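You operate a simulated robot arm through the tools that you are given. There is no shell and no other tool. Be economical: measure what you need, move in short steps, check, and stop when the job is done.

The job below is to be done with a simulated robot arm. You get a single attempt, and the scene is never put back.

Task
Take the white pack and put it on top of the white film reel.
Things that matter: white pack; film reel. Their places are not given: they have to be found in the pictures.

It is judged by the outcome, as a careful person would: the job done as asked, and still so three seconds after it is handed in. It fails if anything else is knocked over, pushed out of place, dropped, spilled or broken.

Robot
A 6-joint arm with a two-finger parallel gripper, fixed in place. Base frame: the origin is at the foot of the arm, x ahead of it, y to its left, z up; the work surface is at about z = 860. Readings come in mm, degrees, newtons and seconds.
With the tool pointing down near the work surface it reaches from about 260 to 680 mm from the base axis. Its first joint turns from -66.0 to 66.0 degrees. Payload 2.9 kg.
Tool frame: the origin (TCP) lies between the finger pads and is the grasp point; the fingertips stand 30 mm ahead of it; z points along the fingers, y is the line along which they close. The gripper opens to 110 mm. The fingers are 20 mm wide and 10 mm thick; the gripper's body (48 by 112 mm) begins 55 mm behind the TCP.
Orientation is that of the tool frame in the base frame, as a unit quaternion [w, x, y, z]. With the fingers straight down and closing along the base's y, the tool's x points along the base's -x, its y along +y and its z along -z.

Tools
- The arm moves only by the tool play_rows. Its argument "series" is a list that holds one entry, the list of rows, each a list of 4 numbers: the shift along the tool's x, y, z in units of 40 mm (1.0 is 40 mm), then the turn about the tool's z in units of 5 degrees (1.0 is 5 degrees). In form: [[[x, y, z, twist], ...]]. A call has 1 to 8 rows; each row shifts and turns the commanded pose from where the row before left it, along the tool's axes as they then stand. "gripper" is the finger opening in mm, from 0 to 110, set as the call begins (left out, the last holds). A call with a number of a shift or a turn outside -1 to 1 is refused whole. Rows are played at 5 a second. More than 50 mm and 8.6 degrees between two rows, or a gripper value outside its range, and nothing of the call is played. A pose out of reach is approached as far as the arm can. The call stops where the force on the tool passes 40 N (or 10 N more than at its start, if that is more) or the arm is blocked; 0.2 s more then pass. The fingers move at their own pace (about 108 mm/s each) and stop on an object; they squeeze with about 35 N. The grip force told is the motor's: it shows also when the fingers shut on nothing. Time passes only in rows, and 0.2 s behind the last, so rows that do not move let the fingers close. It gives the time, the measured TCP pose, the force on the tool (base axes), the opening and the grip force at its end, in the units of the frame above (readings bear some noise), and new pictures: "pictures" is both (left out), scene, wrist or none.
- Cameras (640 x 400 px; columns grow to the right, rows downward): "scene" is fixed at [75.3, 423.7, 1403.1]; the picture's right is [-0.81, -0.59, 0.00], its down [-0.22, 0.31, -0.93] and it looks along [0.55, -0.75, -0.38] (base axes); focal length 335 px, centre (320, 200). "wrist" rides on the gripper at [-36, 0, -57] in the tool frame; the picture's right is [0.00, -1.00, 0.00], its down [0.97, 0.00, -0.24] and it looks along [0.24, 0.00, 0.97] (tool axes); focal length 218 px, centre (320, 200).
- pixel_to_xyz(camera, pixels): for up to 12 pixels [column, row] of the newest picture of that camera ("zoom" is the newest enlarged one), the place [x, y, z] in the base frame of the surface seen there, good to about 2 mm. The clock stands still meanwhile.
- enlarge(camera, box): a new picture of the part [left, top, right, bottom] of that camera's present view, enlarged. The clock stands still meanwhile.
- close_job(): hands the job in; it is judged then, once.

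Go step by step. Measure first, check grasps and placings, and put right what went wrong. The budget is 60 turns and 120 pictures, counting those below and the enlarged ones. Unless the task says otherwise, let go and move clear before handing in, and close with one line.

The tools are called after "Emit:" as a command line: name --argument value ..., lists and objects as JSON in quotes. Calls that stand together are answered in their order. play_rows: Moves the arm, as the interface text tells. Its arguments: {"type":"object","properties":{"series":{"type":"array"},"gripper":{"type":"number"},"pictures":{"type":"string","enum":["both","scene","wrist","none"]}},"required":["series"]} The other tools are called the same way: pixel_to_xyz (camera, pixels) gives the place of the surface under pixels of a picture; enlarge (camera, box) takes an enlarged picture of a part of a camera's view; close_job () hands the job in.

At the start:

```text
clock: 0.0
tcp_pos: [349.0, -296.9, 1165.6]
orientation: [-0.001, 0.001, 1.0, 0.0]
force: [-0.1, 0.9, -0.3]
grip_width: 110.2
gripper_force: 0.0
```

scene: 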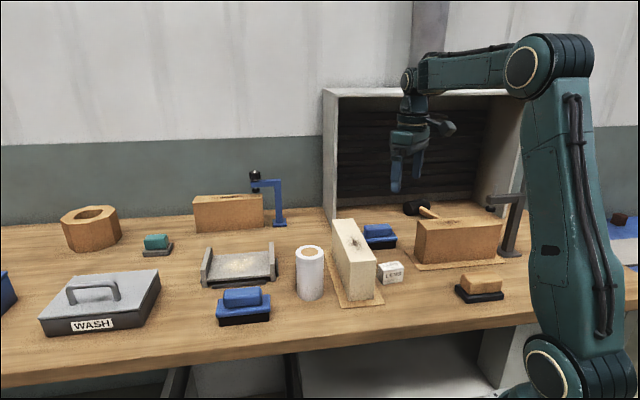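
wrist: 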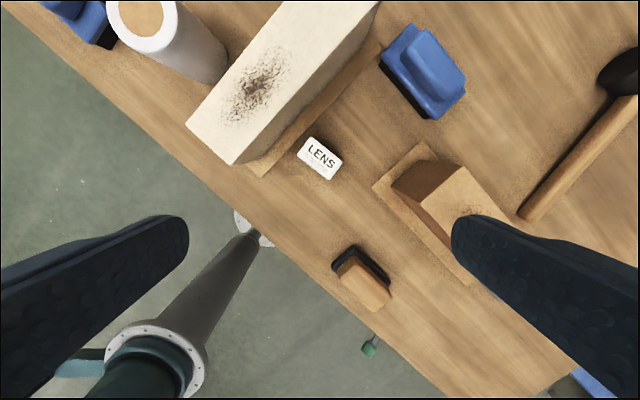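

The white LENS pack is at scene (391,272), and the white roll at (309,272) is probably the reel. I'll enlarge and measure both.

Emit:
enlarge --camera "scene" --box '[270, 200, 430, 310]'

Emit:
pixel_to_xyz --camera "wrist" --pixels '[[320, 158], [309, 138], [342, 157], [330, 179], [298, 157], [140, 18], [285, 200], [233, 163], [187, 125], [262, 174], [377, 5], [270, 130]]'

Emit:
pixel_to_xyz --camera "scene" --pixels '[[391, 265], [391, 275], [378, 264], [404, 266], [309, 251], [297, 252], [322, 252], [310, 246], [309, 259], [310, 297], [380, 285], [400, 285]]'

```text
3.64 times, centred on (350, 255) of scene
```

zoom: 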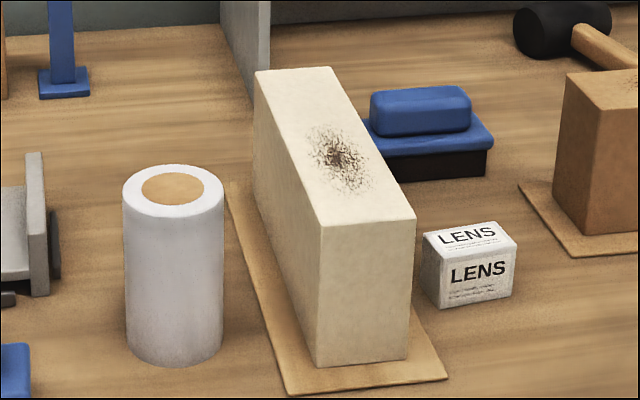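

```text
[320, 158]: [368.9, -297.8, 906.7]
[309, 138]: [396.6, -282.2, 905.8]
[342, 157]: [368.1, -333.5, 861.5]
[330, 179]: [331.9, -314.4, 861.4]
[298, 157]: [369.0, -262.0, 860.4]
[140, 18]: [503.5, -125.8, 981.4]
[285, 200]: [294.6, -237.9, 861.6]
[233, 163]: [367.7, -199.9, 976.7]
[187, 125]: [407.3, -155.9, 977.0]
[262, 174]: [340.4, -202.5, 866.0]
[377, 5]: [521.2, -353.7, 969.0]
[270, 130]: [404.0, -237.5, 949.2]
```

```text
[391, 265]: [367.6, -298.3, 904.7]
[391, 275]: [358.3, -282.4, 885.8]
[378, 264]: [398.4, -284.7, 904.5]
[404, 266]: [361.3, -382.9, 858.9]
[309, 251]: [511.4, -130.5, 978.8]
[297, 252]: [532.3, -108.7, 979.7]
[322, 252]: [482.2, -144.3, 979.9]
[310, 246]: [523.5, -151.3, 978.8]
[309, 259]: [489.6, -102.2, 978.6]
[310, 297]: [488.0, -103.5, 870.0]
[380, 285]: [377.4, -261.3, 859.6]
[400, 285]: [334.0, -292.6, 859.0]
```

The reel stands at about (508,-127) with its top at z≈980. The pack is about 45 mm tall, centred near (368,-300). I'll measure its top corners for orientation.

Emit:
enlarge --camera "wrist" --box '[260, 110, 380, 200]'

Emit:
pixel_to_xyz --camera "scene" --pixels '[[377, 264.5], [386, 263], [395, 262], [402, 266], [397, 268], [384, 270], [390, 264], [382, 283], [390, 282], [398, 280], [378, 279]]'

```text
4.44 times, centred on (320, 155) of wrist
```

zoom: 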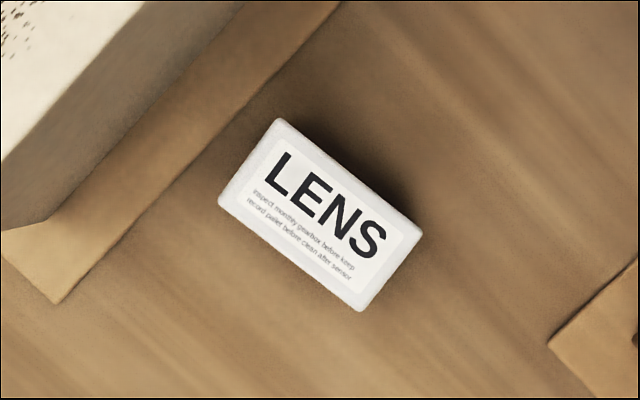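

```text
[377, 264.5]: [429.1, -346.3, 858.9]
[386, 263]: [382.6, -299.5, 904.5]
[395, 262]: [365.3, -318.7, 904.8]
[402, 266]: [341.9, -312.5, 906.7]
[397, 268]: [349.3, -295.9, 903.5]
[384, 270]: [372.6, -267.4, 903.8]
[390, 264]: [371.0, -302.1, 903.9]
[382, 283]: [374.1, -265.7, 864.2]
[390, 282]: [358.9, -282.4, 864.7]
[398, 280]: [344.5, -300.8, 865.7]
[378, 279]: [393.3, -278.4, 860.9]
```

I'll measure the top corners from this wrist zoom.

Emit:
pixel_to_xyz --camera "zoom" --pixels '[[282, 126], [414, 236], [358, 304], [228, 198], [320, 215]]'

```text
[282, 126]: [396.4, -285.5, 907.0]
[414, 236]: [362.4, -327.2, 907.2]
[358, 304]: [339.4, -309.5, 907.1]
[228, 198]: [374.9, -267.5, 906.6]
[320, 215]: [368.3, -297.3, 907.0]
```

The pack is 58×32 mm, centred at (368,-297.5), with its long axis about 50.6° from +x. I'll grip its short side by turning the tool −50.6° about its z while coming over the pack.

Emit:
play_rows --series '[[[-0.475, -0.015, 0.5, 0], [0, 0, 0.5, -1], [0, 0, 0.25, -1], [0, 0, 0.25, -1], [0, 0, 0.25, -1], [0, 0, 0.25, -1], [0, 0, 0.25, -1], [0, 0, 0.25, -1]]]' --gripper 75 --pictures "none"

Emit:
play_rows --series '[[[0, 0, 0.5, -1], [0, 0, 0.5, -1], [0, 0, 0.5, -1], [0, 0, 0, -0.1], [0, 0, 0, 0]]]'

```text
clock: 1.8
tcp_pos: [369.5, -296.7, 1066.9]
orientation: [0.0, -0.301, 0.954, 0.0]
force: [-0.4, -0.2, -0.2]
grip_width: 74.9
gripper_force: 0.0
```

```text
clock: 3.0
tcp_pos: [368.9, -297.6, 1006.7]
orientation: [0.001, -0.427, 0.904, 0.0]
force: [-0.6, -0.1, 1.3]
grip_width: 75.0
gripper_force: 0.0
```

scene: 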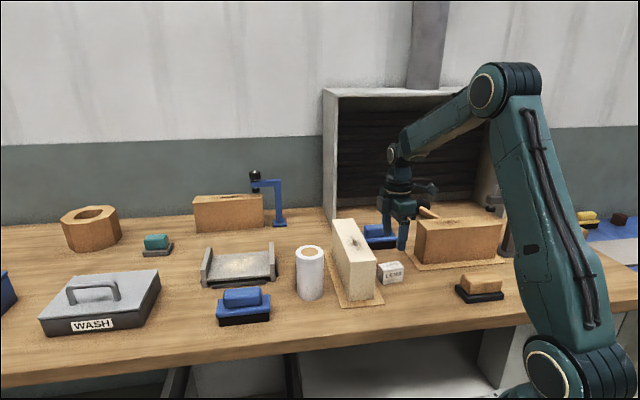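
wrist: 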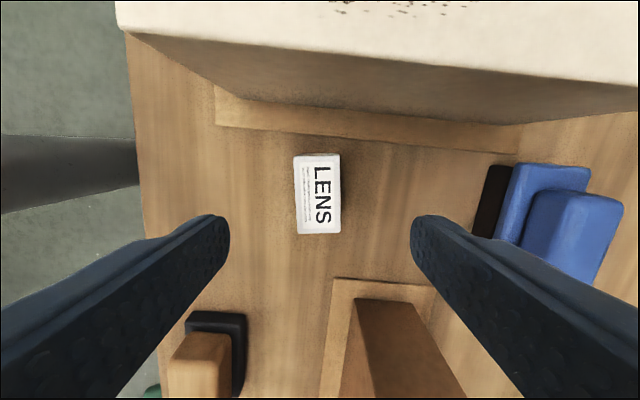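

The pack is square between the fingers (columns 294–341). I'll check the brown block's position before descending.

Emit:
pixel_to_xyz --camera "wrist" --pixels '[[357, 299], [405, 306], [338, 280], [498, 167], [297, 157], [339, 157], [297, 230], [339, 230], [317, 195], [330, 118]]'

Emit:
pixel_to_xyz --camera "scene" --pixels '[[418, 222], [417, 235], [455, 225], [412, 264]]'

```text
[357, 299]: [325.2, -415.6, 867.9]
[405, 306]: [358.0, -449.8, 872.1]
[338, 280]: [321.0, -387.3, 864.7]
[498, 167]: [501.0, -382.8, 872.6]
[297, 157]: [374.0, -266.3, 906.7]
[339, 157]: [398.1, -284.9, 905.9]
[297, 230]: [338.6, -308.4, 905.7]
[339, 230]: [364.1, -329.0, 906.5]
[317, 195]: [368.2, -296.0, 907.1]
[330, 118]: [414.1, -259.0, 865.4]
```

```text
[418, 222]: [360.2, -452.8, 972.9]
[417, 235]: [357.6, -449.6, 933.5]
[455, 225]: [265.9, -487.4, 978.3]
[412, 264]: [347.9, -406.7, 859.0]
```

Both blocks are clear of the gripper, and the pack's centre is (368.7,-297.2), under the TCP. I'll descend to z≈897.

Emit:
play_rows --series '[[[0, 0, 0.7, 0], [0, 0, 0.7, 0], [0, 0, 0.7, 0], [0, 0, 0.64, 0], [0, 0, 0, 0]]]' --pictures "scene"

```text
clock: 4.2
tcp_pos: [369.3, -297.8, 898.4]
orientation: [0.0, -0.428, 0.904, 0.0]
force: [0.7, -0.6, 0.2]
grip_width: 75.1
gripper_force: 0.0
```

scene: 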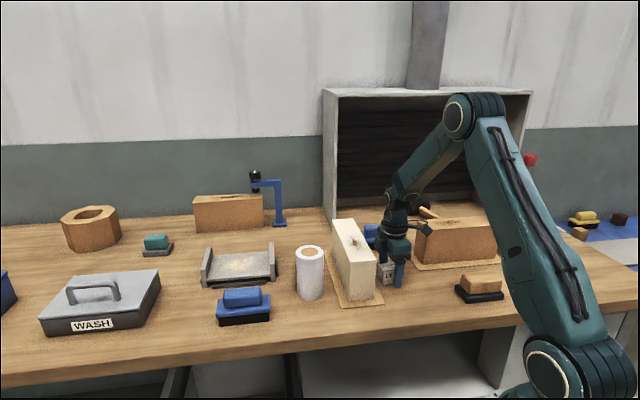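

At z=898 with no contact. I'll close the gripper.

Emit:
play_rows --series '[[[0, 0, 0, 0], [0, 0, 0, 0], [0, 0, 0, 0], [0, 0, 0, 0]]]' --gripper 15 --pictures "wrist"

```text
clock: 5.2
tcp_pos: [368.8, -297.8, 898.4]
orientation: [0.001, -0.427, 0.904, 0.0]
force: [-0.1, -0.3, 0.7]
grip_width: 33.4
gripper_force: 34.3
```

wrist: 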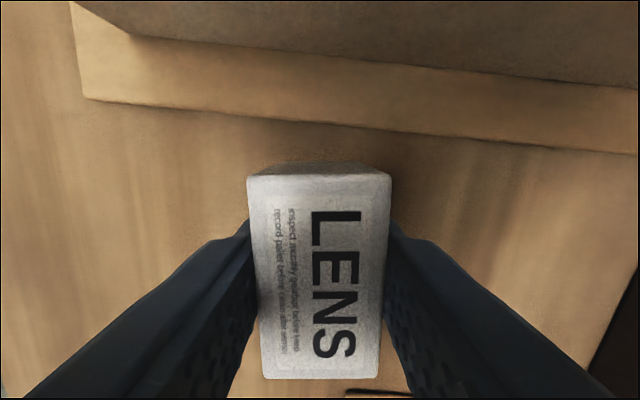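

The pack is held (33.4 mm, 34 N). I'll lift it about 190 mm.

Emit:
play_rows --series '[[[0, 0, -0.4, 0], [0, 0, -0.7, 0], [0, 0, -0.8, 0], [0, 0, -0.8, 0], [0, 0, -0.8, 0], [0, 0, -0.8, 0], [0, 0, -0.45, 0], [0, 0, 0, 0]]]'

Emit:
pixel_to_xyz --camera "scene" --pixels '[[309, 253], [298, 253], [321, 253], [310, 247], [309, 257], [303, 249], [316, 249], [315, 256], [302, 256]]'

```text
clock: 7.0
tcp_pos: [369.1, -296.4, 1085.2]
orientation: [0.0, -0.426, 0.905, 0.0]
force: [0.2, 0.3, -1.3]
grip_width: 33.5
gripper_force: 35.1
```

scene: 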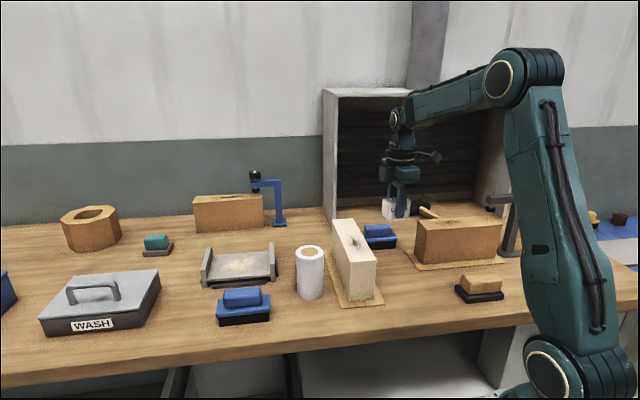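
wrist: 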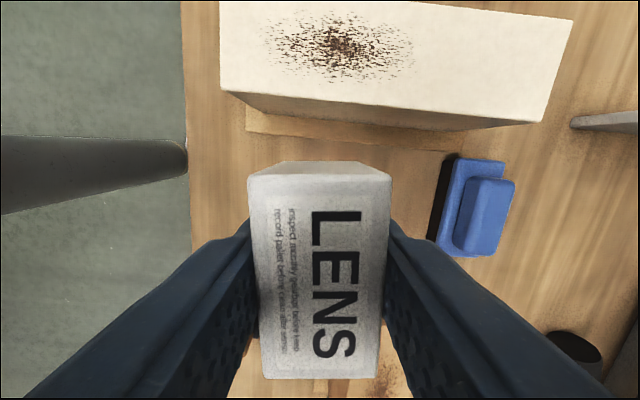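

```text
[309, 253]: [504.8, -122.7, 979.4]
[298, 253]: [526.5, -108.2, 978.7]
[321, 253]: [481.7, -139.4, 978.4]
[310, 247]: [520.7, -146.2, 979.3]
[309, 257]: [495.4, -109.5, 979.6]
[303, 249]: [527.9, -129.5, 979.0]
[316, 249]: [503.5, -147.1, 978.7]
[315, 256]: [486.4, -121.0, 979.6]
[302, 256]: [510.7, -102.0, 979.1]
```

The lift is clean. The reel's top centre is about (506.7,-126.5) at z=979. I'll carry the pack over the top of the white block to above the reel.

Emit:
play_rows --series '[[[-0.5, 0.06, 0, 0], [-0.8, 0, 0, 0], [-0.9, 0, 0, 0], [-0.9, 0, 0, 0], [-0.9, 0, 0, 0], [-0.9, 0, 0, 0], [-0.57, 0, 0, 0], [0, 0, 0, 0]]]'

```text
clock: 8.8
tcp_pos: [507.2, -124.9, 1088.0]
orientation: [0.0, -0.426, 0.905, 0.001]
force: [-0.4, 0.2, -1.4]
grip_width: 33.6
gripper_force: 35.2
```

scene: 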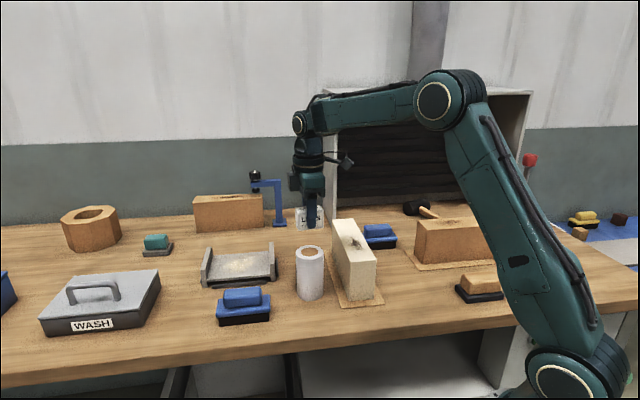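
wrist: 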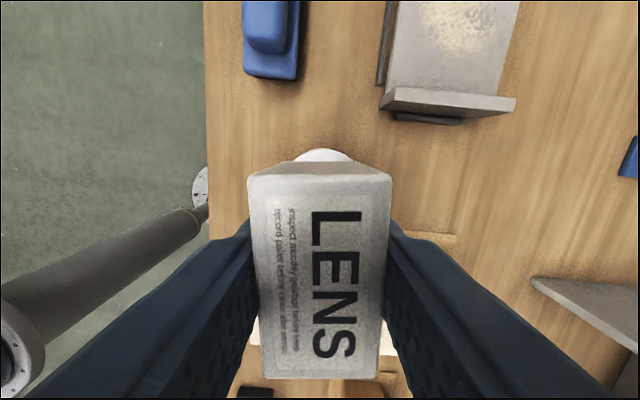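

Centred to within about 1.5 mm; the wrist view shows the reel's rim under the pack. I'll descend to just above contact (contact should be at TCP z≈1018).

Emit:
play_rows --series '[[[0.037, -0.015, 0.5, 0], [0, 0, 0.5, 0], [0, 0, 0.4, 0], [0, 0, 0.2, 0], [0, 0, 0.05, 0], [0, 0, 0, 0]]]' --pictures "none"

Emit:
enlarge --camera "scene" --box '[260, 210, 360, 310]'

```text
clock: 10.2
tcp_pos: [504.7, -128.0, 1019.9]
orientation: [0.0, -0.426, 0.905, 0.0]
force: [0.6, -0.1, 0.0]
grip_width: 33.3
gripper_force: 35.1
```

```text
4.00 times, centred on (310, 260) of scene
```

zoom: 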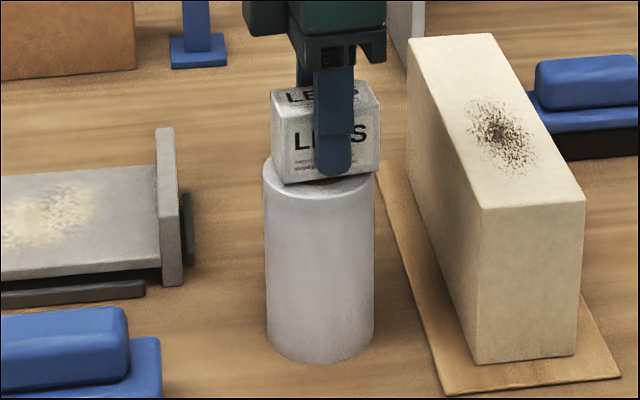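

The pack is hovering just above the reel, about 2–3 mm too far to the right. I'll nudge it back and lower to contact.

Emit:
play_rows --series '[[[-0.07, -0.017, 0, 0], [0, 0, 0, 0], [0, 0, 0.025, 0], [0, 0, 0.02, 0], [0, 0, 0, 0]]]' --pictures "none"

Emit:
enlarge --camera "scene" --box '[280, 220, 340, 270]'

```text
clock: 11.4
tcp_pos: [508.7, -127.4, 1018.5]
orientation: [-0.001, -0.427, 0.904, 0.0]
force: [0.4, -0.9, -1.1]
grip_width: 33.6
gripper_force: 35.3
```

```text
8.00 times, centred on (310, 245) of scene
```

zoom: 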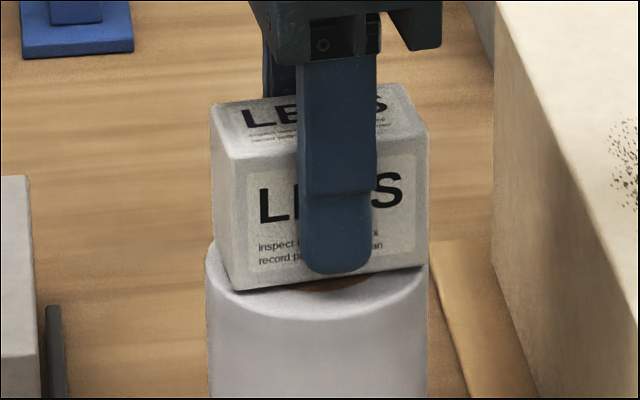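

The pack is now centred on the reel (columns 210–428 against 205–428). I'll lower it in tiny steps to feel contact.

Emit:
play_rows --series '[[[0, 0, 0.02, 0], [0, 0, 0.02, 0], [0, 0, 0, 0]]]' --pictures "none"

```text
clock: 12.2
tcp_pos: [508.8, -127.3, 1016.9]
orientation: [0.0, -0.426, 0.905, 0.0]
force: [0.7, 0.2, 0.3]
grip_width: 33.5
gripper_force: 35.0
```

Emit:
play_rows --series '[[[0, 0, 0.02, 0], [0, 0, 0, 0]]]' --pictures "none"

Emit:
enlarge --camera "scene" --box '[280, 220, 340, 270]'

```text
clock: 12.8
tcp_pos: [508.0, -127.6, 1018.2]
orientation: [0.0, -0.426, 0.905, -0.001]
force: [-1.9, -2.0, 6.0]
grip_width: 33.4
gripper_force: 34.5
```

```text
8.00 times, centred on (310, 245) of scene
```

zoom: 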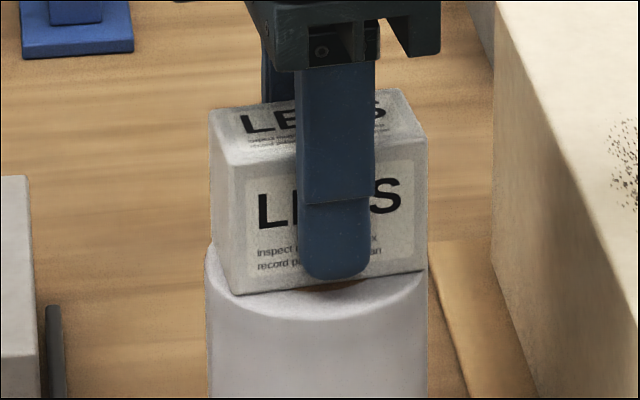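

Contact is felt (6 N up) and the pack sits on the reel. I'll open the gripper moderately.

Emit:
play_rows --series '[[[0, 0, 0, 0], [0, 0, 0, 0], [0, 0, 0, 0]]]' --gripper 65 --pictures "scene"

```text
clock: 13.6
tcp_pos: [508.7, -125.7, 1016.9]
orientation: [-0.001, -0.426, 0.905, 0.0]
force: [-0.1, 0.4, -0.7]
grip_width: 65.0
gripper_force: 0.0
```

scene: 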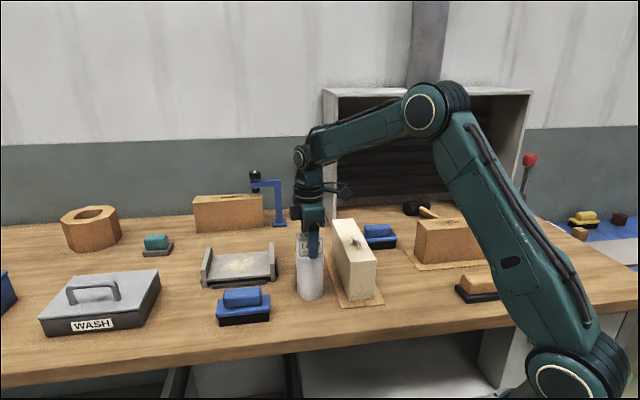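

Released with no force. I'll rise straight up.

Emit:
play_rows --series '[[[0, 0, -0.4, 0], [0, 0, -0.7, 0], [0, 0, -0.8, 0], [0, 0, -0.8, 0], [0, 0, -0.6, 0], [0, 0, 0, 0]]]'

Emit:
enlarge --camera "scene" --box '[260, 210, 360, 310]'

```text
clock: 15.0
tcp_pos: [508.1, -127.8, 1150.1]
orientation: [0.0, -0.427, 0.904, 0.0]
force: [-0.1, 0.3, 0.7]
grip_width: 64.8
gripper_force: 0.1
```

scene: 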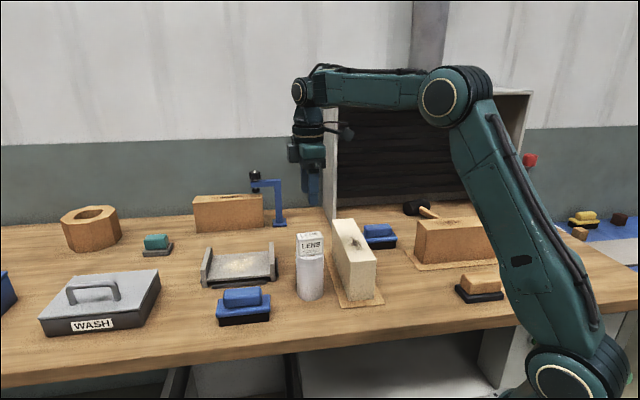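
wrist: 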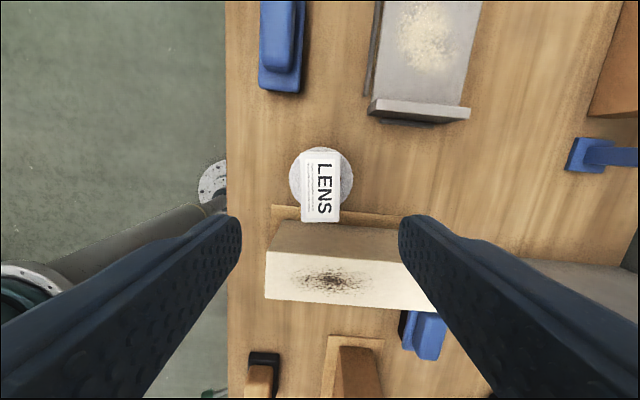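

```text
4.00 times, centred on (310, 260) of scene
```

zoom: 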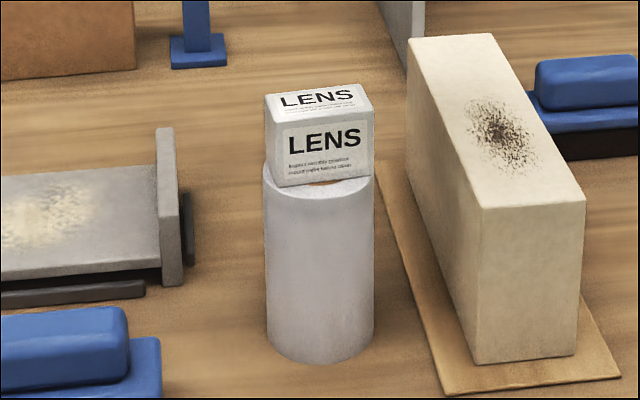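

The pack sits level and centred on the reel, the gripper is clear, and nothing else has moved. I'm handing in.

Emit:
close_job

```text
The job is handed in.
```

The white LENS pack is on top of the white film reel, level and centred. The gripper has let go and moved clear, and nothing else was disturbed.
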